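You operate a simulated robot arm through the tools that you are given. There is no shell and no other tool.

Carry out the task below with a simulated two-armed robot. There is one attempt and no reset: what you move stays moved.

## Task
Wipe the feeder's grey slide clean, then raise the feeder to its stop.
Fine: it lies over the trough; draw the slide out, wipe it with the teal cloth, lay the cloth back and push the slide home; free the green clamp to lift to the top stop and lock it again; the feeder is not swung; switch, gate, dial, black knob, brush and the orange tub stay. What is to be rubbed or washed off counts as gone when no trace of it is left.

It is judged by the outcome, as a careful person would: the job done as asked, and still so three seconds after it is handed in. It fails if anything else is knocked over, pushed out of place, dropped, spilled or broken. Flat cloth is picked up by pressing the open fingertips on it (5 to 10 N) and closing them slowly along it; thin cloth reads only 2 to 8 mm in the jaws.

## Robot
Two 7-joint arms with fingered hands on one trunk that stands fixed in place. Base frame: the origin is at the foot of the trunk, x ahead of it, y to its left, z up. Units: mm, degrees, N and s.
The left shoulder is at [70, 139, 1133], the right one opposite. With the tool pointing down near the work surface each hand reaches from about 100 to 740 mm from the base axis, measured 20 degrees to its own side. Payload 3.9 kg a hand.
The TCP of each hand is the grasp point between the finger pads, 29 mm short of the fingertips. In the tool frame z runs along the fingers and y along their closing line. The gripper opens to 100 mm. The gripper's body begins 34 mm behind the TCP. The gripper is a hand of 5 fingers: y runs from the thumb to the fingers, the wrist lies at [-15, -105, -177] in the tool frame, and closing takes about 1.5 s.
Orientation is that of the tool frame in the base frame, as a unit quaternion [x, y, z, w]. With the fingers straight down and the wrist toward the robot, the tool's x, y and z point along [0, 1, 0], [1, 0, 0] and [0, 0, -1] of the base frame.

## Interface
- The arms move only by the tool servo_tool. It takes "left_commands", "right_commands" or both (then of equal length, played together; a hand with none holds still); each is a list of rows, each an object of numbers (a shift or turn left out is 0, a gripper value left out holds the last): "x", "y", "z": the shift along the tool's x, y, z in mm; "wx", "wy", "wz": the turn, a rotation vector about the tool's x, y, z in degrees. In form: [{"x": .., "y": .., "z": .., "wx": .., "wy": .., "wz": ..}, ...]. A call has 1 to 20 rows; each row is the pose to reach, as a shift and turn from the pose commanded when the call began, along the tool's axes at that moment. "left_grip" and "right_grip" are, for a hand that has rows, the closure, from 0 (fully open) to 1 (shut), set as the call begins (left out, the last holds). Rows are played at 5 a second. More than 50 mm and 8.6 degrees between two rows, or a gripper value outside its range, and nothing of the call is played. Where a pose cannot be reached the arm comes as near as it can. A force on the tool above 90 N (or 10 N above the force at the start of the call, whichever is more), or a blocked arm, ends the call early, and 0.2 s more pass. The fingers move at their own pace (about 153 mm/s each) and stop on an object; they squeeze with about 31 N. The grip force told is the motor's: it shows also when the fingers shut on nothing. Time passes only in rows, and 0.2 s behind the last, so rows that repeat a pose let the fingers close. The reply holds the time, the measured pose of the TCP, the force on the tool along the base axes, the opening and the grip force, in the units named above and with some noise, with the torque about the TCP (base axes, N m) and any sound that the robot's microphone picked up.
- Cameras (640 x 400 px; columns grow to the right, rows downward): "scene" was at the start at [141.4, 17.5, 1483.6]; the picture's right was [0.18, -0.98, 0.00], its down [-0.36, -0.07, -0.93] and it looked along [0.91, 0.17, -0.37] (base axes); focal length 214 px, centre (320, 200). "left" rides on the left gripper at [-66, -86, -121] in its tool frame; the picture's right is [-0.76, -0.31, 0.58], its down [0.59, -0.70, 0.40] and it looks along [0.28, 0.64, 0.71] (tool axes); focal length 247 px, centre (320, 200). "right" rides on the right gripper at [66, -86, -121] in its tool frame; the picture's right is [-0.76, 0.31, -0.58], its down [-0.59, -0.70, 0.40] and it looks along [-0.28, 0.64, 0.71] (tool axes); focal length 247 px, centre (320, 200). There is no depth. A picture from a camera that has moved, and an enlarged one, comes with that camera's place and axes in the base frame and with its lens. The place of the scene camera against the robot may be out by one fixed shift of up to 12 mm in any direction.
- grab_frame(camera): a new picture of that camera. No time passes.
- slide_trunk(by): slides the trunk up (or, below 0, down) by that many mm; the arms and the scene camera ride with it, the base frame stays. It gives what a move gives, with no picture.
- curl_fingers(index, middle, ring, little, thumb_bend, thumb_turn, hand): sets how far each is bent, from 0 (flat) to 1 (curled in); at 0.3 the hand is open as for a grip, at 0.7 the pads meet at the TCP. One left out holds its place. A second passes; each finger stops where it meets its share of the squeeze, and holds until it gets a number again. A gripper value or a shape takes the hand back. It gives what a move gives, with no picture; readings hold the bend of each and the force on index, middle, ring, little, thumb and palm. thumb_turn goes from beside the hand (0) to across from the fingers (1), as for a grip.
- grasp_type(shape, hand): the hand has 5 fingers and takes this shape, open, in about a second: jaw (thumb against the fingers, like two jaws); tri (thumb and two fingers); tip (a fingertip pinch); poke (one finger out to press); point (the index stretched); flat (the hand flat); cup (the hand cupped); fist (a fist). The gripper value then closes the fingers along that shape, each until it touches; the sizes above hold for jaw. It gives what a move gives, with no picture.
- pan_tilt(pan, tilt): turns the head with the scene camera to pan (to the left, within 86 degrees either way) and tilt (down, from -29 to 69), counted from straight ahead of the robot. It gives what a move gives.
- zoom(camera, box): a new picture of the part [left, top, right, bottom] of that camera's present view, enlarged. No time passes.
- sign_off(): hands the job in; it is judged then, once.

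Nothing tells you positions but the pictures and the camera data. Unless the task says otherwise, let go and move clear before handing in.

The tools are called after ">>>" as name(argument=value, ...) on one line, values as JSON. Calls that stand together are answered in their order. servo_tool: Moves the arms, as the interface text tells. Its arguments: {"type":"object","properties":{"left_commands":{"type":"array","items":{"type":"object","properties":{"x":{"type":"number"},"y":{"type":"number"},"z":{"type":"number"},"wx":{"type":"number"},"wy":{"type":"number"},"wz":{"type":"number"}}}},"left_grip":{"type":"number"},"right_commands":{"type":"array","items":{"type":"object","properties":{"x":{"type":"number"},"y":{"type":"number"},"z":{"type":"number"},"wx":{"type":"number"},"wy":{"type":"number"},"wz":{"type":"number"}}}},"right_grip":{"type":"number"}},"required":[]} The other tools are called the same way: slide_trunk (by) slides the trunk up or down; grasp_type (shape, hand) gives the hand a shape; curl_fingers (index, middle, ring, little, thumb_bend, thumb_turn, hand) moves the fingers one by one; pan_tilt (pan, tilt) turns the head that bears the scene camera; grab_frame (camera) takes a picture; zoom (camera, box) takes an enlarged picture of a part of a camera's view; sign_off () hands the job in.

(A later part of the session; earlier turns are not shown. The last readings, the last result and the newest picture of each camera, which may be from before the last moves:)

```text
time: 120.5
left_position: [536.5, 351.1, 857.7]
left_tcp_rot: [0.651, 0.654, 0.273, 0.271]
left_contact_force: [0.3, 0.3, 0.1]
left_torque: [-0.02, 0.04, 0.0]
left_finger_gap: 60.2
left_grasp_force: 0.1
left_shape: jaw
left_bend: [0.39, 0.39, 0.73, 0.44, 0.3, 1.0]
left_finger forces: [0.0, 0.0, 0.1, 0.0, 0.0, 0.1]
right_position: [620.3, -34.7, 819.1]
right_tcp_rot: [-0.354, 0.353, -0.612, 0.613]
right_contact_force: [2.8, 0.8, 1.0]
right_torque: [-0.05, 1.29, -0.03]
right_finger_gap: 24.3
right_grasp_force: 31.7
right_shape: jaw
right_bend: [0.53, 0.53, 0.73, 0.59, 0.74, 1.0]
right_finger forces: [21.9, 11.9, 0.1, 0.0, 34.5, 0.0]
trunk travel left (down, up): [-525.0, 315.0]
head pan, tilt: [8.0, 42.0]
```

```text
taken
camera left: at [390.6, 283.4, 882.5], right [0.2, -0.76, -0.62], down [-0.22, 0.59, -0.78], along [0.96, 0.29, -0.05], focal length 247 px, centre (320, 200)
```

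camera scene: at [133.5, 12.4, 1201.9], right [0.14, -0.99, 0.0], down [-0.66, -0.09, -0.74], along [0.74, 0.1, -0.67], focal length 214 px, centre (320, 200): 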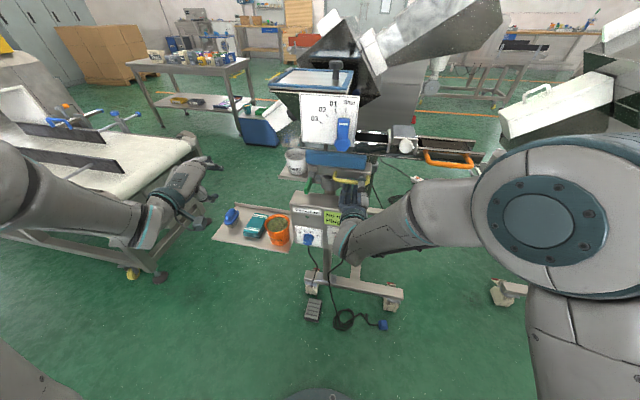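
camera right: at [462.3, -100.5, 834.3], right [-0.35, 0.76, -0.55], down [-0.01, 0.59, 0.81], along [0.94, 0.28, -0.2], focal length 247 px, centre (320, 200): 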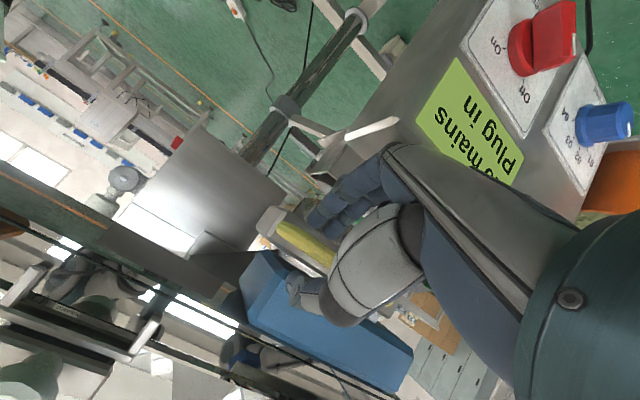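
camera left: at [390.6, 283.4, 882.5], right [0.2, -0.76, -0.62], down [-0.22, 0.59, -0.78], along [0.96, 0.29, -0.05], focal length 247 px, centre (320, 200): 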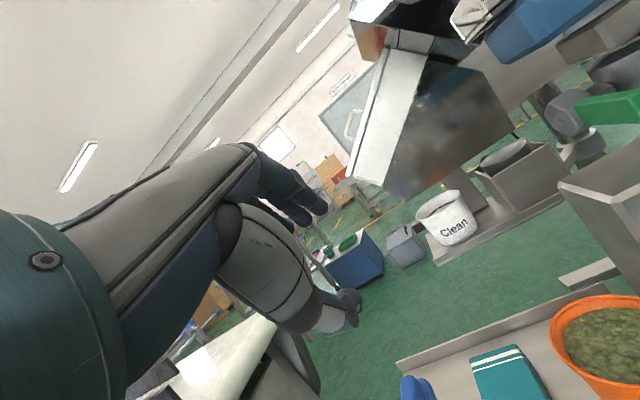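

Good: the left hand is now pitched forward-down with a relaxed elbow, and its camera sees the clamp from the left. Let me zoom in on the clamp.

>>> zoom(camera="left", box=[500, 40, 640, 180])

>>> zoom(camera="scene", box=[285, 150, 345, 210])

```text
2.86 times, centred on (570, 110) of left
camera zoom: at [390.6, 283.4, 882.5], right [0.2, -0.76, -0.62], down [-0.22, 0.59, -0.78], along [0.96, 0.29, -0.05], focal length 706 px, centre (-394, 457)
```

zoom: 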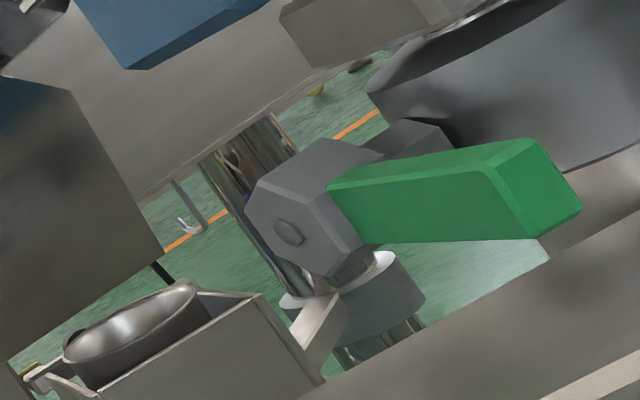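

```text
6.67 times, centred on (315, 180) of scene
camera zoom: at [133.5, 12.4, 1201.9], right [0.14, -0.99, 0.0], down [-0.66, -0.09, -0.74], along [0.74, 0.1, -0.67], focal length 1430 px, centre (353, 333)
```

zoom: 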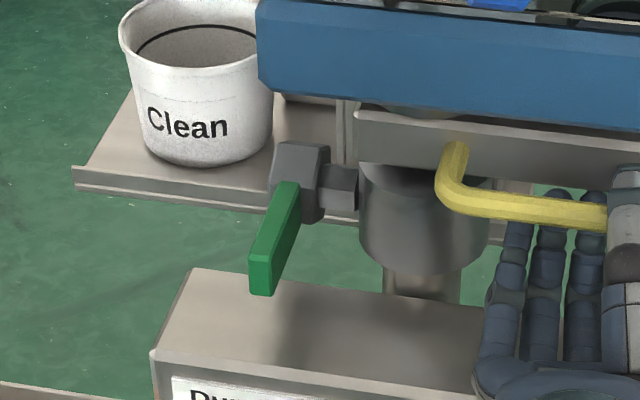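

The lever is horizontal, pointing at the robot from its hub at about (686, 120, 782); below it is the box top, so it must swing up. I'll bring the left hand in front of the lever tip, thumb below and fingers above.

>>> servo_tool(left_commands=[{"x": -38, "y": -5, "z": 11, "wx": -3.3}, {"x": -77, "y": -10, "z": 22, "wx": -6.6}, {"x": -115, "y": -16, "z": 33, "wx": -10}, {"x": -153, "y": -21, "z": 44, "wx": -13.3}, {"x": -192, "y": -26, "z": 55, "wx": -16.6}, {"x": -230, "y": -31, "z": 65, "wx": -20}])

>>> grab_frame(camera="left")

>>> zoom(camera="scene", box=[270, 140, 380, 230])

```text
time: 121.9
left_position: [545.1, 289.9, 779.1]
left_tcp_rot: [0.616, 0.575, 0.362, 0.398]
left_contact_force: [0.4, -0.2, -0.9]
left_torque: [-0.02, 0.02, 0.01]
left_finger_gap: 60.0
left_grasp_force: 0.1
left_shape: jaw
left_bend: [0.39, 0.39, 0.73, 0.44, 0.3, 1.0]
left_finger forces: [0.0, 0.0, 0.0, 0.0, 0.1, 0.1]
left hand out of reach, approached as far as the arm can: row 1, 2, 3, 4, 5, 6
right_position: [619.1, -34.1, 820.7]
right_tcp_rot: [-0.355, 0.354, -0.611, 0.613]
right_contact_force: [4.1, 1.5, -0.6]
right_torque: [-0.04, 1.39, -0.01]
right_finger_gap: 24.2
right_grasp_force: 31.4
right_shape: jaw
right_bend: [0.53, 0.53, 0.73, 0.59, 0.74, 1.0]
right_finger forces: [21.9, 13.0, 0.0, 0.0, 34.3, 0.0]
trunk travel left (down, up): [-525.0, 315.0]
head pan, tilt: [8.0, 42.0]
```

```text
taken
camera left: at [394.4, 233.9, 753.0], right [0.33, -0.79, -0.51], down [0.11, 0.57, -0.81], along [0.94, 0.22, 0.28], focal length 247 px, centre (320, 200)
```

left: 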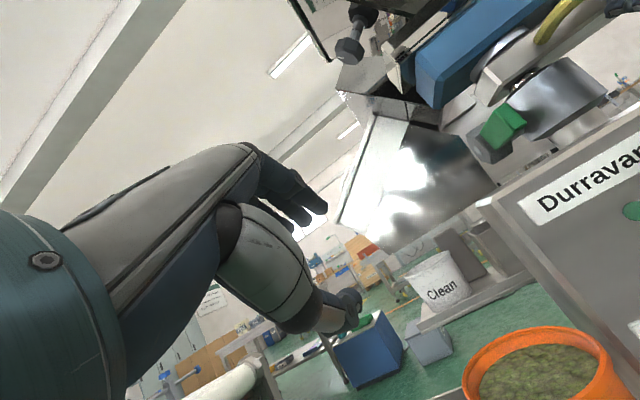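

```text
4.44 times, centred on (325, 185) of scene
camera zoom: at [133.3, 12.3, 1202.0], right [0.14, -0.99, 0.0], down [-0.66, -0.09, -0.74], along [0.74, 0.1, -0.67], focal length 953 px, centre (298, 267)
```

zoom: 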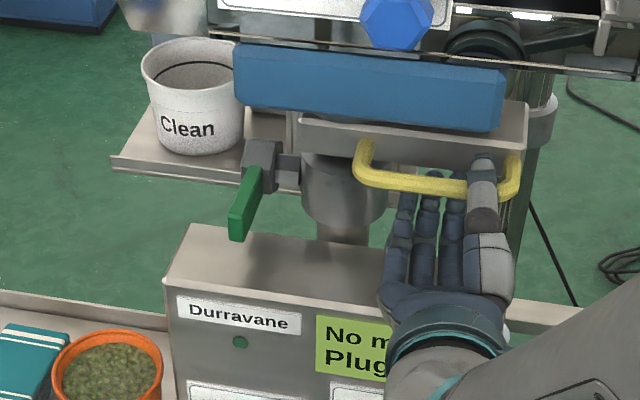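

The left wrist hit a limit again. The right arm managed this pose by turning while held high, so I'll do the same on the left: raise it and return to fingers-down first.

>>> servo_tool(left_commands=[{"x": -7, "y": 28.5, "z": -18.9, "wx": 8.1, "wy": 0.4, "wz": -0.4}, {"x": -14, "y": 57, "z": -37.7, "wx": 16.3, "wy": 0.8, "wz": -0.9}, {"x": -21, "y": 85.4, "z": -56.6, "wx": 24.4, "wy": 1.2, "wz": -1.3}, {"x": -28, "y": 113.9, "z": -75.5, "wx": 32.5, "wy": 1.6, "wz": -1.8}, {"x": -35, "y": 142.4, "z": -94.3, "wx": 40.6, "wy": 1.9, "wz": -2.2}, {"x": -42, "y": 170.9, "z": -113.2, "wx": 48.8, "wy": 2.3, "wz": -2.6}, {"x": -49, "y": 199.3, "z": -132, "wx": 56.9, "wy": 2.7, "wz": -3.1}, {"x": -56.5, "y": 227.8, "z": -150.9, "wx": 65, "wy": 3.1, "wz": -3.5}])

>>> grab_frame(camera="scene")

```text
time: 123.7
left_position: [533.1, 252.3, 1060.7]
left_tcp_rot: [0.706, 0.708, -0.005, 0.005]
left_contact_force: [-0.2, -1.1, 0.7]
left_torque: [-0.01, -0.01, 0.01]
left_finger_gap: 60.2
left_grasp_force: 0.1
left_shape: jaw
left_bend: [0.39, 0.39, 0.73, 0.44, 0.3, 1.0]
left_finger forces: [0.0, 0.0, 0.0, 0.1, 0.0, 0.1]
left hand out of reach, approached as far as the arm can: row 1, 2, 3, 4, 5, 6, 7, 8
right_position: [620.2, -34.9, 820.2]
right_tcp_rot: [-0.353, 0.355, -0.612, 0.613]
right_contact_force: [0.1, 1.3, 0.0]
right_torque: [-0.08, 1.37, -0.02]
right_finger_gap: 24.3
right_grasp_force: 30.7
right_shape: jaw
right_bend: [0.53, 0.53, 0.73, 0.59, 0.74, 1.0]
right_finger forces: [21.9, 13.6, 0.0, 0.1, 35.6, 0.1]
trunk travel left (down, up): [-525.0, 315.0]
head pan, tilt: [8.0, 42.0]
```

```text
taken
camera scene: at [133.4, 11.8, 1201.8], right [0.14, -0.99, 0.0], down [-0.66, -0.09, -0.74], along [0.74, 0.1, -0.67], focal length 214 px, centre (320, 200)
```

scene: 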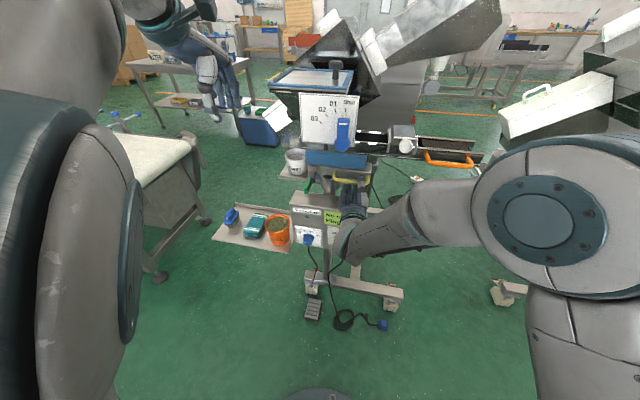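

The elbow is folded inward. I'll swing the left hand out wide to the left to let the elbow come outward, then return.

>>> servo_tool(left_commands=[{"x": 40, "y": -15}, {"x": 80, "y": -30}, {"x": 120, "y": -45}, {"x": 160, "y": -60}, {"x": 200, "y": -75}, {"x": 240, "y": -90}, {"x": 280, "y": -105}, {"x": 320, "y": -120}])

>>> grab_frame(camera="scene")

```text
time: 125.5
left_position: [412.0, 574.7, 1056.7]
left_tcp_rot: [0.706, 0.708, 0.0, -0.001]
left_contact_force: [-1.7, 0.3, -0.3]
left_torque: [-0.01, 0.01, -0.02]
left_finger_gap: 59.7
left_grasp_force: 0.0
left_shape: jaw
left_bend: [0.39, 0.39, 0.73, 0.44, 0.3, 1.0]
left_finger forces: [0.0, 0.1, 0.0, 0.0, 0.0, 0.0]
right_position: [620.5, -34.8, 819.2]
right_tcp_rot: [-0.354, 0.353, -0.612, 0.613]
right_contact_force: [-0.1, 0.4, -0.2]
right_torque: [-0.09, 1.34, 0.0]
right_finger_gap: 24.2
right_grasp_force: 31.2
right_shape: jaw
right_bend: [0.53, 0.53, 0.73, 0.59, 0.74, 1.0]
right_finger forces: [22.3, 13.1, 0.0, 0.0, 35.2, 0.1]
trunk travel left (down, up): [-525.0, 315.0]
head pan, tilt: [8.0, 42.0]
```

```text
taken
camera scene: at [133.3, 13.3, 1201.9], right [0.14, -0.99, 0.0], down [-0.66, -0.09, -0.74], along [0.74, 0.1, -0.67], focal length 214 px, centre (320, 200)
```

scene: 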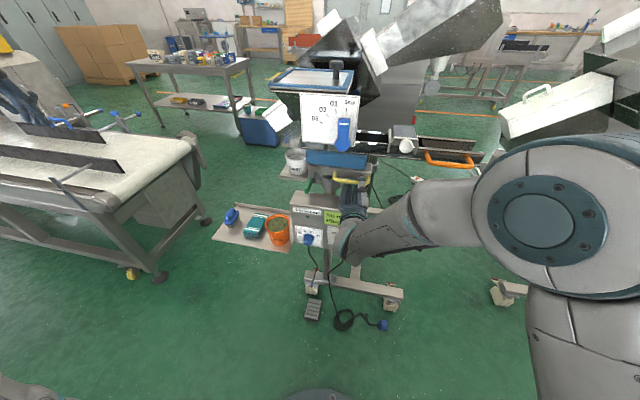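

>>> servo_tool(left_commands=[{"x": 10, "y": -20, "z": 35}, {"x": 20, "y": -40, "z": 70}, {"x": 30, "y": -55, "z": 110}, {"x": 30, "y": -60, "z": 150}, {"x": 0, "y": -50, "z": 180}, {"x": -40, "y": -40, "z": 190}, {"x": -80, "y": -20, "z": 190}, {"x": -120, "y": 0, "z": 190}, {"x": -160, "y": 10, "z": 185}, {"x": -200, "y": 10, "z": 170}, {"x": -240, "y": 10, "z": 150}])

>>> grab_frame(camera="scene")

```text
time: 127.9
left_position: [444.0, 362.2, 896.5]
left_tcp_rot: [0.705, 0.709, -0.006, 0.004]
left_contact_force: [0.2, 0.8, 0.7]
left_torque: [-0.02, -0.04, 0.0]
left_finger_gap: 60.1
left_grasp_force: 0.0
left_shape: jaw
left_bend: [0.39, 0.39, 0.73, 0.44, 0.3, 1.0]
left_finger forces: [0.0, 0.1, 0.0, 0.1, 0.1, 0.0]
left hand out of reach, approached as far as the arm can: row 11
right_position: [620.2, -35.3, 820.0]
right_tcp_rot: [-0.354, 0.353, -0.612, 0.613]
right_contact_force: [1.6, 3.1, 0.3]
right_torque: [-0.05, 1.34, 0.04]
right_finger_gap: 24.4
right_grasp_force: 31.1
right_shape: jaw
right_bend: [0.53, 0.53, 0.73, 0.59, 0.74, 1.0]
right_finger forces: [22.5, 12.6, 0.1, 0.0, 35.3, 0.0]
trunk travel left (down, up): [-525.0, 315.0]
head pan, tilt: [8.0, 42.0]
```

```text
taken
camera scene: at [133.2, 11.9, 1201.9], right [0.14, -0.99, 0.0], down [-0.66, -0.09, -0.74], along [0.74, 0.1, -0.67], focal length 214 px, centre (320, 200)
```

scene: 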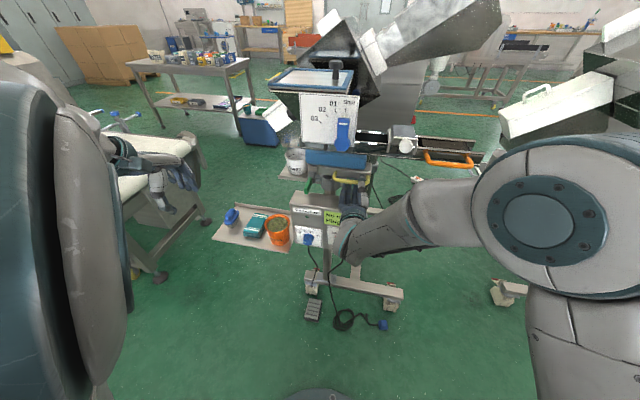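

The elbow is still in the same posture. I'll try turning the left wrist the other way (toward the left), which should push the elbow outward, while staying in free space.

>>> servo_tool(left_commands=[{"y": 10, "z": -5, "wz": 8}, {"y": 20, "z": -10, "wz": 16}, {"y": 30, "z": -15, "wz": 24}, {"y": 40, "z": -20, "wz": 32}, {"y": 50, "z": -25, "wz": 40}, {"y": 60, "z": -30, "wz": 48}, {"y": 70, "z": -35, "wz": 56}, {"y": 80, "z": -40, "wz": 64}, {"y": 85, "z": -45, "wz": 72}, {"y": 90, "z": -50, "wz": 80}, {"y": 90, "z": -50, "wz": 88}])

>>> grab_frame(camera="scene")

```text
time: 130.3
left_position: [533.5, 360.3, 948.9]
left_tcp_rot: [1.0, 0.016, -0.001, 0.0]
left_contact_force: [0.1, -0.3, 0.3]
left_torque: [0.0, 0.03, 0.0]
left_finger_gap: 60.0
left_grasp_force: 0.1
left_shape: jaw
left_bend: [0.39, 0.39, 0.73, 0.44, 0.3, 1.0]
left_finger forces: [0.1, 0.0, 0.0, 0.1, 0.0, 0.0]
right_position: [620.1, -34.9, 819.7]
right_tcp_rot: [-0.354, 0.354, -0.612, 0.612]
right_contact_force: [1.7, 0.3, 1.0]
right_torque: [-0.06, 1.32, 0.0]
right_finger_gap: 24.4
right_grasp_force: 30.6
right_shape: jaw
right_bend: [0.53, 0.53, 0.73, 0.59, 0.74, 1.0]
right_finger forces: [22.3, 12.2, 0.0, 0.0, 35.9, 0.0]
trunk travel left (down, up): [-525.0, 315.0]
head pan, tilt: [8.0, 42.0]
```

```text
taken
camera scene: at [133.2, 12.4, 1201.9], right [0.14, -0.99, 0.0], down [-0.66, -0.09, -0.74], along [0.74, 0.1, -0.67], focal length 214 px, centre (320, 200)
```

scene: 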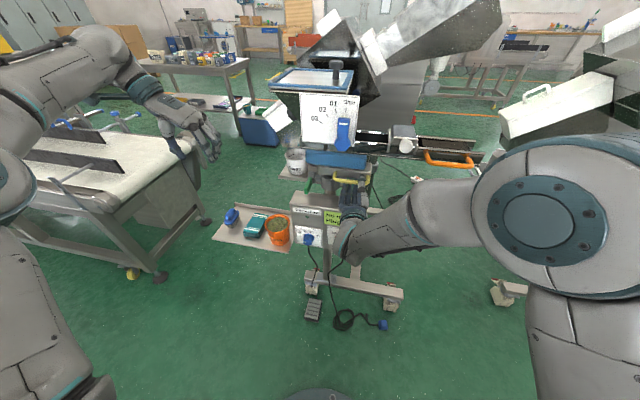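

Now the left elbow is outside and every row was reached. From here I'll pitch the hand forward.

>>> servo_tool(left_commands=[{"wy": 8.2, "z": 3}, {"wy": 16.4, "z": 6}, {"wy": 24.5, "z": 9}, {"wy": 32.7, "z": 12}, {"wy": 40.9, "z": 15}, {"wy": 49.1, "z": 18}, {"wy": 57.3, "z": 21}, {"wy": 65.5, "z": 24}, {"wy": 73.6, "z": 27}, {"wy": 81.8, "z": 30}, {"wy": 90, "z": 33}])

>>> grab_frame(camera="scene")

```text
time: 132.7
left_position: [533.6, 360.4, 915.9]
left_tcp_rot: [0.707, 0.012, 0.707, -0.012]
left_contact_force: [0.7, -0.1, -1.2]
left_torque: [0.0, -0.04, -0.01]
left_finger_gap: 59.8
left_grasp_force: 0.0
left_shape: jaw
left_bend: [0.39, 0.39, 0.73, 0.44, 0.3, 1.0]
left_finger forces: [0.0, 0.1, 0.0, 0.0, 0.1, 0.0]
right_position: [619.7, -33.3, 820.5]
right_tcp_rot: [-0.354, 0.353, -0.612, 0.613]
right_contact_force: [1.4, 1.5, 0.5]
right_torque: [-0.04, 1.34, -0.03]
right_finger_gap: 24.2
right_grasp_force: 30.5
right_shape: jaw
right_bend: [0.53, 0.53, 0.73, 0.59, 0.74, 1.0]
right_finger forces: [22.2, 11.8, 0.0, 0.1, 35.5, 0.0]
trunk travel left (down, up): [-525.0, 315.0]
head pan, tilt: [8.0, 42.0]
```

```text
taken
camera scene: at [133.1, 12.5, 1202.0], right [0.14, -0.99, 0.0], down [-0.66, -0.09, -0.74], along [0.74, 0.1, -0.67], focal length 214 px, centre (320, 200)
```

scene: 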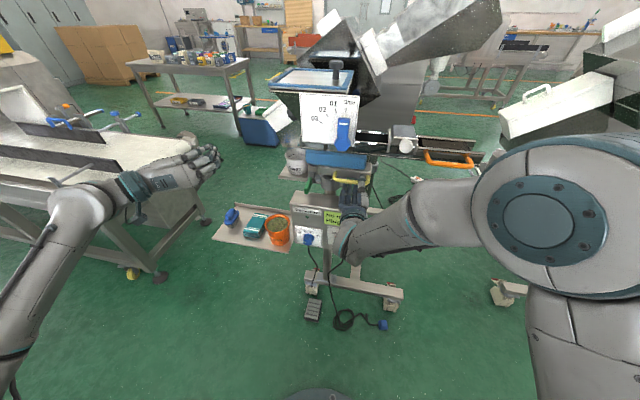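

The left hand now points forward in a good posture. I'll bring it near the clamp, still short of the lever.

>>> servo_tool(left_commands=[{"x": -10, "y": 35, "z": 0}, {"x": -22, "y": 70, "z": 0}, {"x": -35, "y": 105, "z": 0}, {"x": -48, "y": 140, "z": 0}, {"x": -62, "y": 170, "z": 0}])

>>> grasp_type(hand="left", shape="point")

>>> grab_frame(camera="scene")

>>> grab_frame(camera="left")

```text
time: 133.9
left_position: [540.8, 190.9, 854.1]
left_tcp_rot: [0.71, 0.014, 0.704, -0.009]
left_contact_force: [0.8, -0.5, 0.7]
left_torque: [0.05, 0.09, -0.01]
left_finger_gap: 60.0
left_grasp_force: 0.0
left_shape: jaw
left_bend: [0.39, 0.39, 0.73, 0.44, 0.3, 1.0]
left_finger forces: [0.0, 0.0, 0.1, 0.0, 0.0, 0.0]
left hand out of reach, approached as far as the arm can: row 4
right_position: [620.2, -34.2, 819.7]
right_tcp_rot: [-0.354, 0.354, -0.612, 0.613]
right_contact_force: [0.8, 1.2, -0.2]
right_torque: [-0.03, 1.34, 0.01]
right_finger_gap: 24.4
right_grasp_force: 31.1
right_shape: jaw
right_bend: [0.53, 0.53, 0.73, 0.59, 0.74, 1.0]
right_finger forces: [22.9, 12.2, 0.0, 0.1, 35.9, 0.1]
trunk travel left (down, up): [-525.0, 315.0]
head pan, tilt: [8.0, 42.0]
```

```text
time: 134.8
left_position: [540.4, 190.7, 850.6]
left_tcp_rot: [0.714, 0.016, 0.7, -0.007]
left_contact_force: [0.1, -0.8, -1.3]
left_torque: [0.0, 0.01, 0.03]
left_finger_gap: 93.2
left_grasp_force: 0.0
left_shape: point
left_bend: [0.2, 1.0, 1.0, 1.0, 1.0, 0.87]
left_finger forces: [0.0, 0.0, 0.1, 0.1, 0.0, 0.0]
right_position: [619.9, -34.4, 819.0]
right_tcp_rot: [-0.354, 0.354, -0.612, 0.613]
right_contact_force: [1.1, 1.2, 0.9]
right_torque: [-0.09, 1.34, 0.01]
right_finger_gap: 24.4
right_grasp_force: 30.9
right_shape: jaw
right_bend: [0.53, 0.53, 0.73, 0.59, 0.74, 1.0]
right_finger forces: [22.6, 11.8, 0.0, 0.0, 36.0, 0.0]
trunk travel left (down, up): [-525.0, 315.0]
head pan, tilt: [8.0, 42.0]
```

```text
taken
camera scene: at [133.1, 12.4, 1201.9], right [0.14, -0.99, 0.0], down [-0.66, -0.09, -0.74], along [0.74, 0.1, -0.67], focal length 214 px, centre (320, 200)
```

scene: 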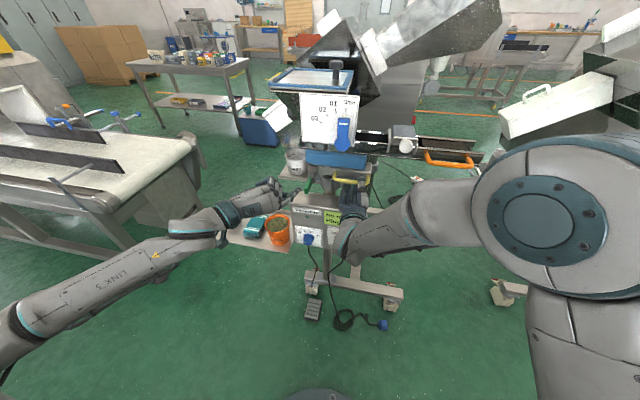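

```text
taken
camera left: at [415.3, 271.1, 787.5], right [0.55, 0.32, -0.77], down [0.39, 0.72, 0.57], along [0.74, -0.61, 0.28], focal length 247 px, centre (320, 200)
```

left: 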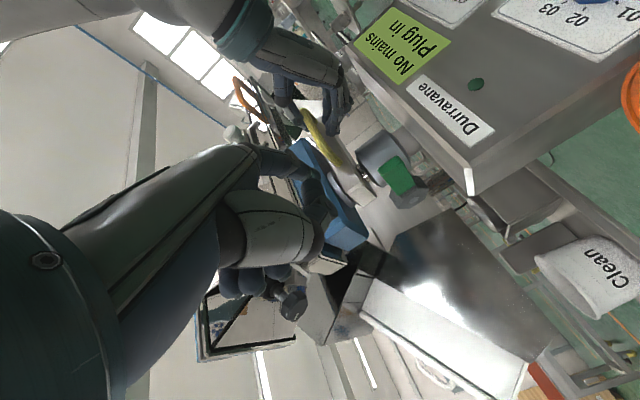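

>>> zoom(camera="scene", box=[220, 150, 340, 240])

>>> zoom(camera="left", box=[240, 120, 460, 300])

```text
4.44 times, centred on (280, 195) of scene
camera zoom: at [133.1, 12.4, 1201.9], right [0.14, -0.99, 0.0], down [-0.66, -0.09, -0.74], along [0.74, 0.1, -0.67], focal length 953 px, centre (498, 222)
```

zoom: 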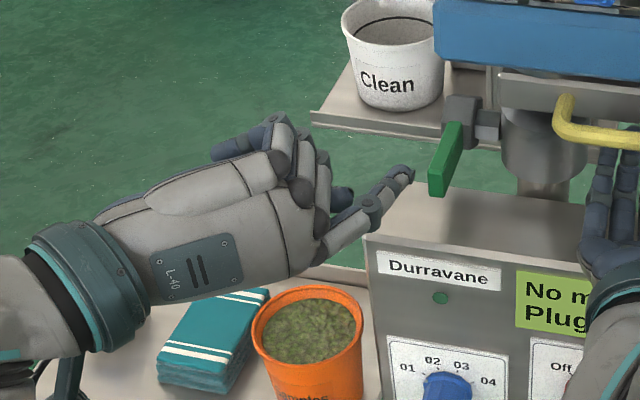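

```text
2.22 times, centred on (350, 210) of left
camera zoom: at [415.3, 271.1, 787.5], right [0.55, 0.32, -0.77], down [0.39, 0.72, 0.57], along [0.74, -0.61, 0.28], focal length 549 px, centre (253, 178)
```

zoom: 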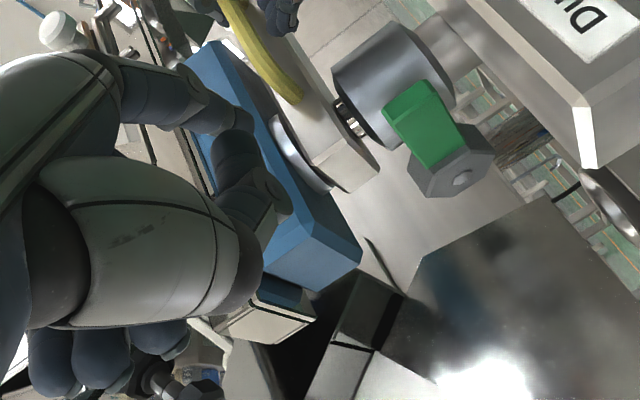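

The left index is the lowest finger, its tip about 68 mm right of and 7 mm ahead of the TCP. I'll lower it in front of the lever to just below lever level.

>>> servo_tool(left_commands=[{"x": -32, "y": 5, "z": 8}, {"x": -64, "y": 10, "z": 18}, {"x": -93, "y": 15, "z": 28}, {"x": -93, "y": 15, "z": 30}])

>>> zoom(camera="scene", box=[230, 150, 350, 240])

>>> grab_frame(camera="left")

```text
time: 135.8
left_position: [544.0, 193.7, 761.5]
left_tcp_rot: [0.708, 0.012, 0.706, -0.013]
left_contact_force: [-0.6, 0.4, -0.7]
left_torque: [0.02, 0.0, -0.02]
left_finger_gap: 93.0
left_grasp_force: 0.0
left_shape: point
left_bend: [0.2, 1.0, 1.0, 1.0, 1.0, 0.87]
left_finger forces: [0.0, 0.0, 0.0, 0.0, 0.0, 0.0]
left hand out of reach, approached as far as the arm can: row 1, 2, 3, 4
right_position: [619.5, -33.0, 819.8]
right_tcp_rot: [0.353, -0.354, 0.612, -0.612]
right_contact_force: [0.8, 0.2, 1.4]
right_torque: [-0.08, 1.35, -0.02]
right_finger_gap: 24.4
right_grasp_force: 31.1
right_shape: jaw
right_bend: [0.53, 0.53, 0.73, 0.59, 0.74, 1.0]
right_finger forces: [22.8, 11.7, 0.0, 0.0, 36.1, 0.0]
trunk travel left (down, up): [-525.0, 315.0]
head pan, tilt: [8.0, 42.0]
```

```text
4.44 times, centred on (290, 195) of scene
camera zoom: at [133.1, 12.4, 1201.9], right [0.14, -0.99, 0.0], down [-0.66, -0.09, -0.74], along [0.74, 0.1, -0.67], focal length 953 px, centre (453, 222)
```

zoom: 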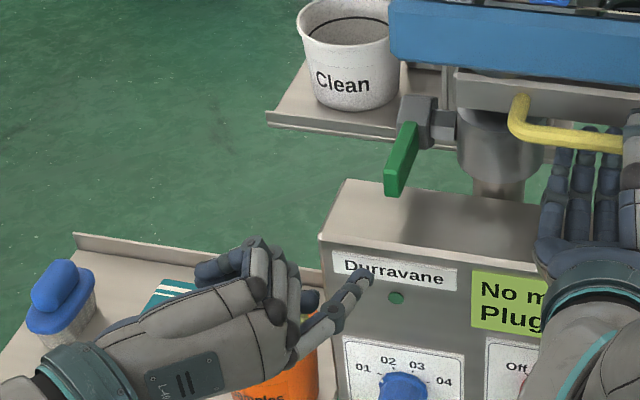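

```text
taken
camera left: at [420.3, 275.2, 695.9], right [0.56, 0.33, -0.76], down [0.37, 0.72, 0.59], along [0.73, -0.62, 0.28], focal length 247 px, centre (320, 200)
```

left: 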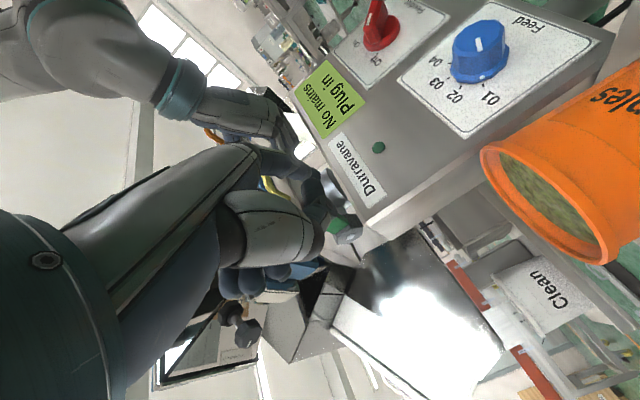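

>>> servo_tool(left_commands=[{"x": 0, "y": 3, "z": 12}, {"x": 0, "y": 6, "z": 24}, {"x": 0, "y": 9, "z": 36}])

>>> zoom(camera="scene", box=[240, 150, 360, 240])

```text
time: 136.6
left_position: [547.6, 201.0, 758.6]
left_tcp_rot: [0.708, 0.013, 0.706, -0.012]
left_contact_force: [-0.9, -0.5, -0.9]
left_torque: [-0.05, 0.01, -0.02]
left_finger_gap: 0.0
left_grasp_force: 0.0
left_shape: point
left_bend: [0.2, 1.0, 1.0, 1.0, 1.0, 0.87]
left_finger forces: [0.0, 0.0, 0.0, 0.1, 0.1, 0.0]
left hand out of reach, approached as far as the arm can: row 1, 2, 3
right_position: [619.7, -34.7, 819.1]
right_tcp_rot: [-0.354, 0.353, -0.612, 0.613]
right_contact_force: [1.1, 1.4, 0.5]
right_torque: [-0.06, 1.36, -0.03]
right_finger_gap: 24.4
right_grasp_force: 31.1
right_shape: jaw
right_bend: [0.53, 0.53, 0.73, 0.59, 0.74, 1.0]
right_finger forces: [22.8, 11.7, 0.1, 0.0, 36.1, 0.1]
trunk travel left (down, up): [-525.0, 315.0]
head pan, tilt: [8.0, 42.0]
```

```text
4.44 times, centred on (300, 195) of scene
camera zoom: at [133.1, 12.4, 1201.9], right [0.14, -0.99, 0.0], down [-0.66, -0.09, -0.74], along [0.74, 0.1, -0.67], focal length 953 px, centre (409, 222)
```

zoom: 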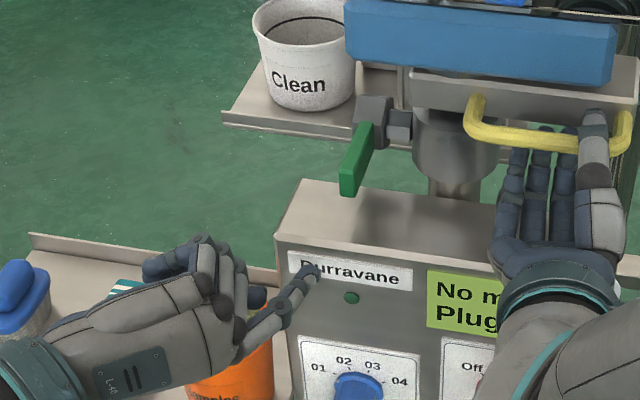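

Horizontal pointing is at its limit this low. Tilting the hand about 30° downward should help; I'll do that while raising a little.

>>> servo_tool(left_commands=[{"x": 10, "wy": -8}, {"x": 20, "wy": -16}, {"x": 30, "wy": -24}, {"x": 35, "wy": -30}])

>>> zoom(camera="scene", box=[240, 150, 360, 240])

```text
time: 137.6
left_position: [549.2, 200.0, 794.5]
left_tcp_rot: [0.866, 0.015, 0.499, -0.009]
left_contact_force: [-0.2, -0.6, -0.3]
left_torque: [0.02, -0.02, 0.02]
left_finger_gap: 0.2
left_grasp_force: 0.1
left_shape: point
left_bend: [0.2, 1.0, 1.0, 1.0, 1.0, 0.87]
left_finger forces: [0.1, 0.0, 0.0, 0.0, 0.0, 0.0]
left hand out of reach, approached as far as the arm can: row 1
right_position: [619.8, -34.6, 820.6]
right_tcp_rot: [-0.353, 0.354, -0.611, 0.614]
right_contact_force: [0.3, 3.5, 1.3]
right_torque: [-0.04, 1.35, 0.05]
right_finger_gap: 24.2
right_grasp_force: 31.4
right_shape: jaw
right_bend: [0.54, 0.54, 0.73, 0.59, 0.74, 1.0]
right_finger forces: [22.7, 12.0, 0.0, 0.0, 36.8, 0.0]
trunk travel left (down, up): [-525.0, 315.0]
head pan, tilt: [8.0, 42.0]
```

```text
4.44 times, centred on (300, 195) of scene
camera zoom: at [133.1, 10.1, 1201.9], right [0.14, -0.99, 0.0], down [-0.66, -0.09, -0.74], along [0.74, 0.1, -0.67], focal length 953 px, centre (409, 222)
```

zoom: 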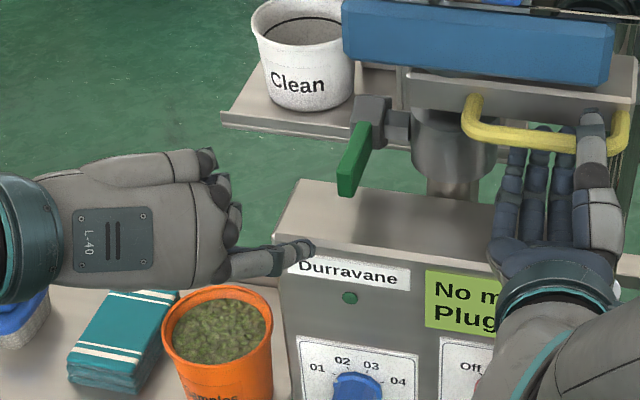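

Reached. Now forward and down so the index tip comes in front of the lever, just below its level.

>>> servo_tool(left_commands=[{"x": -4, "y": 5.5, "z": 18}, {"x": -8, "y": 11, "z": 36}, {"x": -12.1, "y": 16.4, "z": 53.7}])

>>> zoom(camera="scene", box=[250, 150, 350, 230])

>>> grab_frame(camera="left")

```text
time: 138.4
left_position: [588.3, 187.4, 758.2]
left_tcp_rot: [0.865, 0.016, 0.501, -0.009]
left_contact_force: [-14.4, 7.4, 8.1]
left_torque: [-0.43, 0.18, -0.94]
left_finger_gap: 0.0
left_grasp_force: 0.1
left_shape: point
left_bend: [0.18, 1.0, 1.0, 1.0, 1.0, 0.87]
left_finger forces: [17.3, 0.0, 0.1, 0.1, 0.0, 0.0]
right_position: [618.5, -34.6, 820.4]
right_tcp_rot: [-0.353, 0.354, -0.612, 0.613]
right_contact_force: [1.9, -0.6, -0.9]
right_torque: [0.1, 1.6, -0.13]
right_finger_gap: 23.1
right_grasp_force: 31.1
right_shape: jaw
right_bend: [0.55, 0.53, 0.73, 0.59, 0.74, 1.0]
right_finger forces: [52.1, 8.4, 0.0, 0.0, 35.9, 0.0]
trunk travel left (down, up): [-525.0, 315.0]
head pan, tilt: [8.0, 42.0]
```

```text
5.00 times, centred on (300, 190) of scene
camera zoom: at [130.9, 12.9, 1202.3], right [0.14, -0.99, 0.0], down [-0.66, -0.09, -0.74], along [0.74, 0.1, -0.67], focal length 1072 px, centre (420, 250)
```

zoom: 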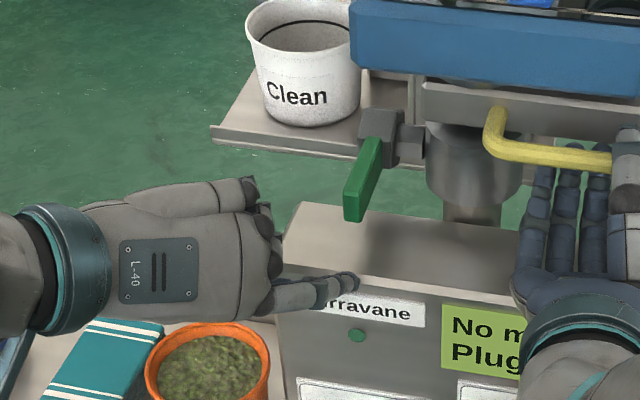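

```text
taken
camera left: at [448.4, 268.0, 763.6], right [0.11, 0.31, -0.94], down [0.61, 0.72, 0.31], along [0.78, -0.61, -0.11], focal length 247 px, centre (320, 200)
```

left: 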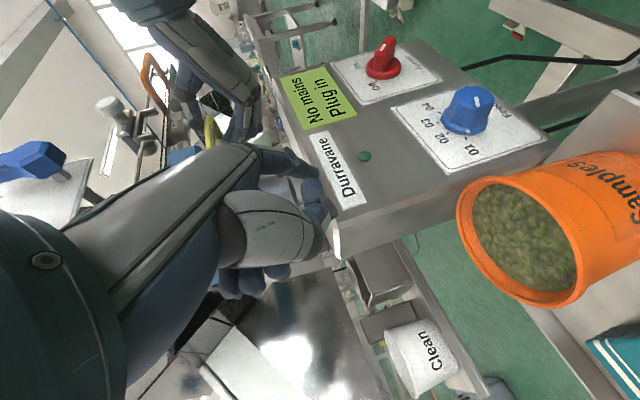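

The index touched the box's front edge (14 N) – too low. I'll back off and raise it.

>>> servo_tool(left_commands=[{"x": 3, "z": -10}, {"x": 10, "z": -20}, {"x": 20, "z": -25}])

>>> zoom(camera="scene", box=[250, 150, 350, 230])

>>> grab_frame(camera="left")

```text
time: 139.2
left_position: [577.8, 185.6, 787.3]
left_tcp_rot: [0.866, 0.015, 0.5, -0.009]
left_contact_force: [0.5, 0.4, -1.0]
left_torque: [-0.02, 0.01, 0.0]
left_finger_gap: 0.1
left_grasp_force: 0.0
left_shape: point
left_bend: [0.2, 1.0, 1.0, 1.0, 1.0, 0.87]
left_finger forces: [0.0, 0.0, 0.0, 0.0, 0.0, 0.0]
right_position: [620.0, -33.8, 818.9]
right_tcp_rot: [-0.354, 0.353, -0.611, 0.613]
right_contact_force: [-7.6, -0.7, -1.4]
right_torque: [0.06, 1.64, -0.22]
right_finger_gap: 23.0
right_grasp_force: 30.9
right_shape: jaw
right_bend: [0.56, 0.54, 0.73, 0.59, 0.73, 1.0]
right_finger forces: [55.2, 8.6, 0.1, 0.1, 37.9, 0.0]
trunk travel left (down, up): [-525.0, 315.0]
head pan, tilt: [8.0, 42.0]
```

```text
5.00 times, centred on (300, 190) of scene
camera zoom: at [132.3, 12.2, 1202.0], right [0.14, -0.99, 0.0], down [-0.66, -0.09, -0.74], along [0.74, 0.1, -0.67], focal length 1072 px, centre (420, 250)
```

zoom: 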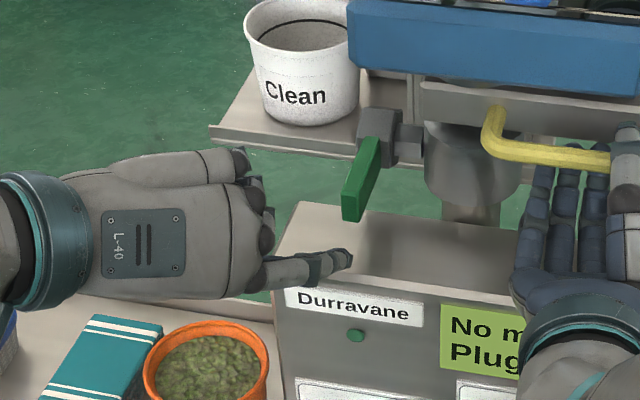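

```text
taken
camera left: at [437.7, 266.1, 792.0], right [0.11, 0.31, -0.94], down [0.61, 0.72, 0.31], along [0.78, -0.61, -0.11], focal length 247 px, centre (320, 200)
```

left: 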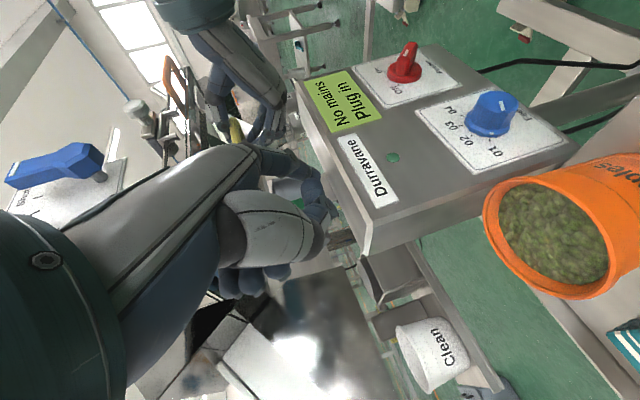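

>>> zoom(camera="scene", box=[240, 150, 360, 240])

>>> zoom(camera="right", box=[220, 170, 400, 320])

>>> grab_frame(camera="scene")

```text
4.44 times, centred on (300, 195) of scene
camera zoom: at [132.3, 12.2, 1202.0], right [0.14, -0.99, 0.0], down [-0.66, -0.09, -0.74], along [0.74, 0.1, -0.67], focal length 953 px, centre (409, 222)
```

zoom: 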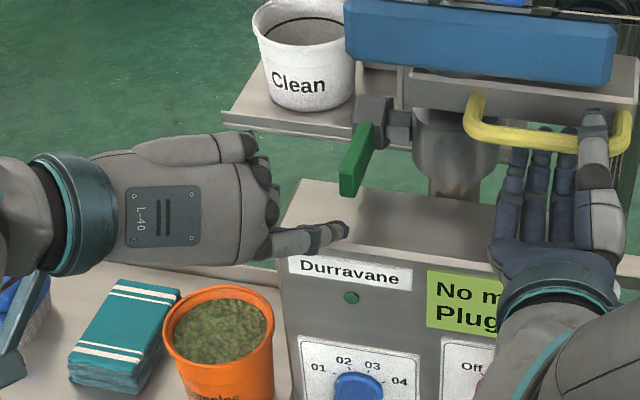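

```text
2.67 times, centred on (310, 245) of right
camera zoom: at [471.2, -99.7, 834.2], right [-0.35, 0.76, -0.55], down [-0.01, 0.59, 0.81], along [0.94, 0.28, -0.2], focal length 659 px, centre (347, 80)
```

zoom: 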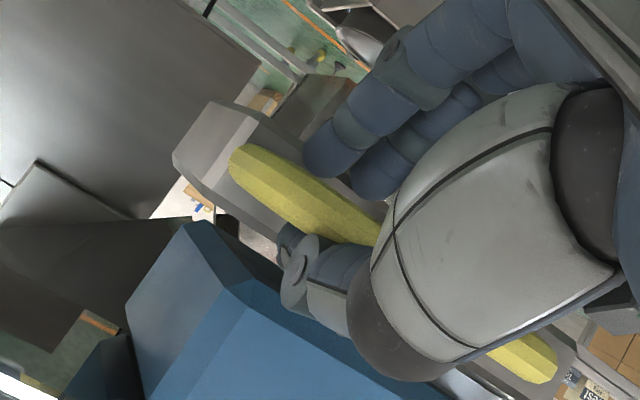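

```text
taken
camera scene: at [132.3, 12.2, 1202.0], right [0.14, -0.99, 0.0], down [-0.66, -0.09, -0.74], along [0.74, 0.1, -0.67], focal length 214 px, centre (320, 200)
```

scene: 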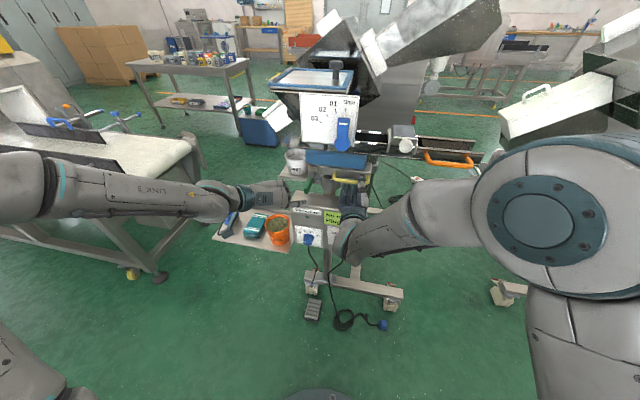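

>>> zoom(camera="scene", box=[285, 175, 335, 215])

```text
10.00 times, centred on (310, 195) of scene
camera zoom: at [132.3, 12.2, 1202.0], right [0.14, -0.99, 0.0], down [-0.66, -0.09, -0.74], along [0.74, 0.1, -0.67], focal length 2145 px, centre (420, 250)
```

zoom: 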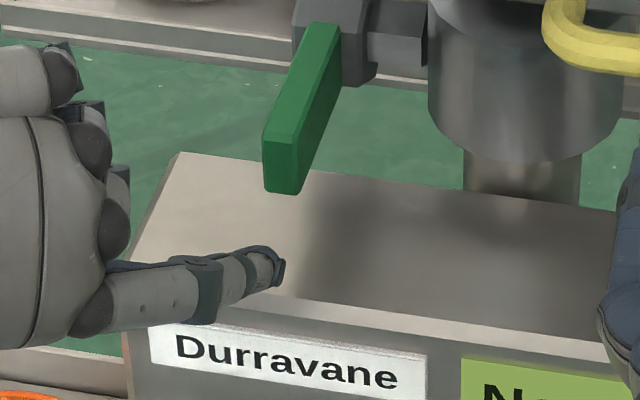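

There's only about 30 mm between lever and box top, so the finger must go in level, which needs a lower shoulder. I'll retreat both hands, lower the trunk, and set up again. First the left hand.

>>> servo_tool(left_commands=[{"x": 12, "y": -25, "z": -20, "wy": 5}, {"x": 27, "y": -54, "z": -38, "wy": 10}, {"x": 43, "y": -85, "z": -55, "wy": 15}, {"x": 60, "y": -116, "z": -70, "wy": 20}, {"x": 76, "y": -146, "z": -85, "wy": 25}, {"x": 92, "y": -176, "z": -98, "wy": 30}])

>>> servo_tool(right_commands=[{"z": 0}, {"z": 0}, {"z": 0}, {"z": 0}, {"z": 0}], right_grip=0.42)

>>> zoom(camera="right", box=[220, 170, 400, 320])

```text
time: 140.6
left_position: [534.0, 360.0, 917.0]
left_tcp_rot: [0.707, 0.013, 0.707, -0.012]
left_contact_force: [-0.7, 1.1, -0.3]
left_torque: [0.03, 0.02, -0.03]
left_finger_gap: 0.0
left_grasp_force: 0.0
left_shape: point
left_bend: [0.2, 1.0, 1.0, 1.0, 1.0, 0.87]
left_finger forces: [0.0, 0.0, 0.0, 0.1, 0.0, 0.0]
right_position: [620.1, -33.8, 819.8]
right_tcp_rot: [-0.353, 0.354, -0.612, 0.612]
right_contact_force: [-10.0, 0.3, -3.2]
right_torque: [0.11, 1.73, -0.13]
right_finger_gap: 23.0
right_grasp_force: 31.2
right_shape: jaw
right_bend: [0.56, 0.54, 0.73, 0.59, 0.73, 1.0]
right_finger forces: [55.4, 9.2, 0.0, 0.1, 37.2, 0.0]
trunk travel left (down, up): [-525.0, 315.0]
head pan, tilt: [8.0, 42.0]
```

```text
time: 141.8
left_position: [531.2, 358.8, 917.9]
left_tcp_rot: [0.706, 0.012, 0.708, -0.014]
left_contact_force: [-0.3, -0.5, -0.4]
left_torque: [-0.04, 0.04, -0.01]
left_finger_gap: 0.1
left_grasp_force: 0.1
left_shape: point
left_bend: [0.2, 1.0, 1.0, 1.0, 1.0, 0.87]
left_finger forces: [0.0, 0.1, 0.0, 0.1, 0.0, 0.0]
right_position: [617.5, -34.5, 822.1]
right_tcp_rot: [-0.352, 0.352, -0.612, 0.614]
right_contact_force: [-15.6, 0.0, 0.5]
right_torque: [-0.01, 0.03, -0.12]
right_finger_gap: 52.3
right_grasp_force: 0.0
right_shape: jaw
right_bend: [0.49, 0.4, 0.73, 0.45, 0.31, 1.0]
right_finger forces: [16.2, 0.0, 0.0, 0.1, 0.0, 0.0]
trunk travel left (down, up): [-525.0, 315.0]
head pan, tilt: [8.0, 42.0]
```

```text
2.67 times, centred on (310, 245) of right
camera zoom: at [470.1, -99.7, 835.8], right [-0.35, 0.76, -0.55], down [-0.01, 0.59, 0.81], along [0.94, 0.28, -0.2], focal length 659 px, centre (347, 80)
```

zoom: 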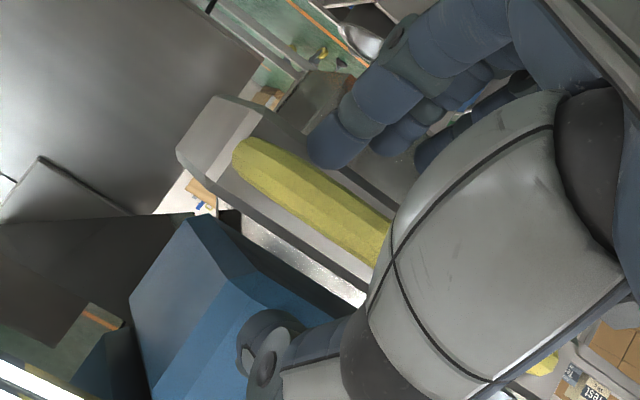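

The index is pressing lightly on the bracket face. I'll ease back along the finger direction (back and slightly down), then out to the right.

>>> servo_tool(right_commands=[{"y": 2, "z": -4}, {"y": 3, "z": -9}, {"y": 2, "z": -16}])

>>> zoom(camera="scene", box=[310, 140, 390, 210])

```text
time: 142.6
left_position: [532.9, 359.9, 916.4]
left_tcp_rot: [0.707, 0.012, 0.707, -0.012]
left_contact_force: [0.6, 0.3, 0.7]
left_torque: [0.01, 0.01, 0.01]
left_finger_gap: 0.1
left_grasp_force: 0.0
left_shape: point
left_bend: [0.2, 1.0, 1.0, 1.0, 1.0, 0.87]
left_finger forces: [0.0, 0.1, 0.1, 0.0, 0.1, 0.0]
right_position: [605.9, -33.8, 810.8]
right_tcp_rot: [-0.354, 0.352, -0.611, 0.614]
right_contact_force: [0.6, 0.8, 0.3]
right_torque: [-0.03, -0.01, -0.01]
right_finger_gap: 57.7
right_grasp_force: 0.0
right_shape: jaw
right_bend: [0.4, 0.4, 0.73, 0.45, 0.31, 1.0]
right_finger forces: [0.0, 0.1, 0.0, 0.0, 0.0, 0.0]
trunk travel left (down, up): [-525.0, 315.0]
head pan, tilt: [8.0, 42.0]
```

```text
5.71 times, centred on (350, 175) of scene
camera zoom: at [132.8, 12.4, 1202.0], right [0.14, -0.99, 0.0], down [-0.66, -0.09, -0.74], along [0.74, 0.1, -0.67], focal length 1226 px, centre (149, 343)
```

zoom: 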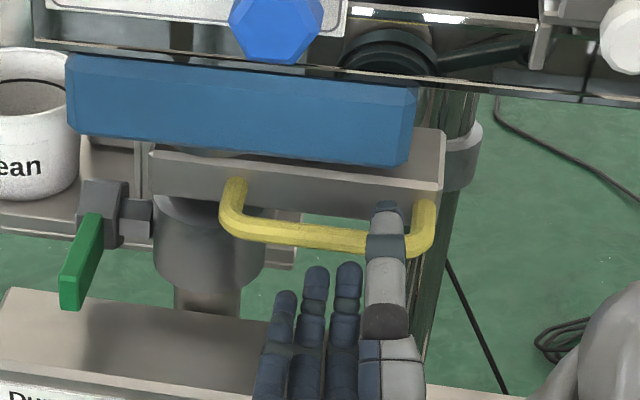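

>>> servo_tool(right_commands=[{"y": -8, "z": -10.5}, {"y": -16, "z": -21}, {"y": -24, "z": -32}, {"y": -31, "z": -42}, {"x": 38, "y": -31, "z": -42}, {"x": 77, "y": -31, "z": -42}, {"x": 116, "y": -31, "z": -42}])

>>> slide_trunk(by=-110)

>>> grab_frame(camera="scene")

```text
time: 144.2
left_position: [531.9, 359.3, 917.0]
left_tcp_rot: [0.708, 0.012, 0.706, -0.013]
left_contact_force: [-0.5, 0.0, 0.0]
left_torque: [0.01, 0.0, 0.01]
left_finger_gap: 0.0
left_grasp_force: 0.2
left_shape: point
left_bend: [0.2, 1.0, 1.0, 1.0, 1.0, 0.87]
left_finger forces: [0.0, 0.1, 0.0, 0.1, 0.0, 0.1]
right_position: [553.5, -151.2, 817.5]
right_tcp_rot: [-0.355, 0.353, -0.611, 0.614]
right_contact_force: [0.2, 0.1, 0.3]
right_torque: [0.0, 0.01, -0.01]
right_finger_gap: 57.9
right_grasp_force: 0.1
right_shape: jaw
right_bend: [0.4, 0.4, 0.73, 0.45, 0.3, 1.0]
right_finger forces: [0.1, 0.0, 0.0, 0.0, 0.0, 0.0]
trunk travel left (down, up): [-525.0, 315.0]
head pan, tilt: [8.0, 42.0]
```

```text
time: 145.6
left_position: [533.3, 358.8, 807.3]
left_tcp_rot: [0.706, 0.012, 0.708, -0.012]
left_contact_force: [-1.2, -0.6, 0.3]
left_torque: [0.02, -0.01, 0.04]
left_finger_gap: 0.0
left_grasp_force: 0.1
left_shape: point
left_bend: [0.2, 1.0, 1.0, 1.0, 1.0, 0.87]
left_finger forces: [0.1, 0.1, 0.0, 0.1, 0.0, 0.0]
right_position: [554.0, -149.5, 707.3]
right_tcp_rot: [-0.354, 0.354, -0.611, 0.613]
right_contact_force: [0.4, 0.3, -0.2]
right_torque: [0.02, 0.0, -0.01]
right_finger_gap: 58.0
right_grasp_force: 0.0
right_shape: jaw
right_bend: [0.4, 0.4, 0.73, 0.45, 0.3, 1.0]
right_finger forces: [0.0, 0.0, 0.0, 0.1, 0.1, 0.0]
trunk travel left (down, up): [-415.0, 425.0]
head pan, tilt: [8.0, 42.0]
```

```text
taken
camera scene: at [132.7, 12.2, 1092.0], right [0.14, -0.99, 0.0], down [-0.66, -0.09, -0.74], along [0.74, 0.1, -0.67], focal length 214 px, centre (320, 200)
```

scene: 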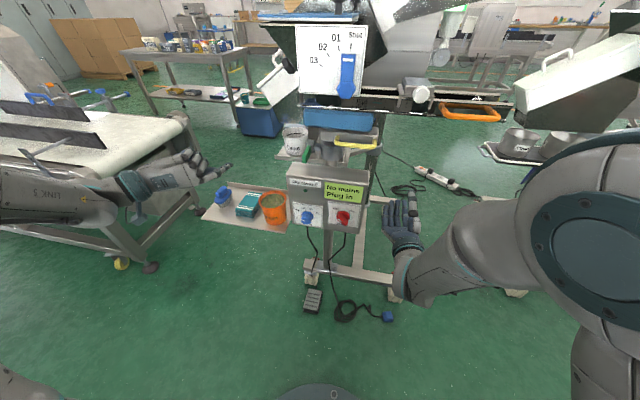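

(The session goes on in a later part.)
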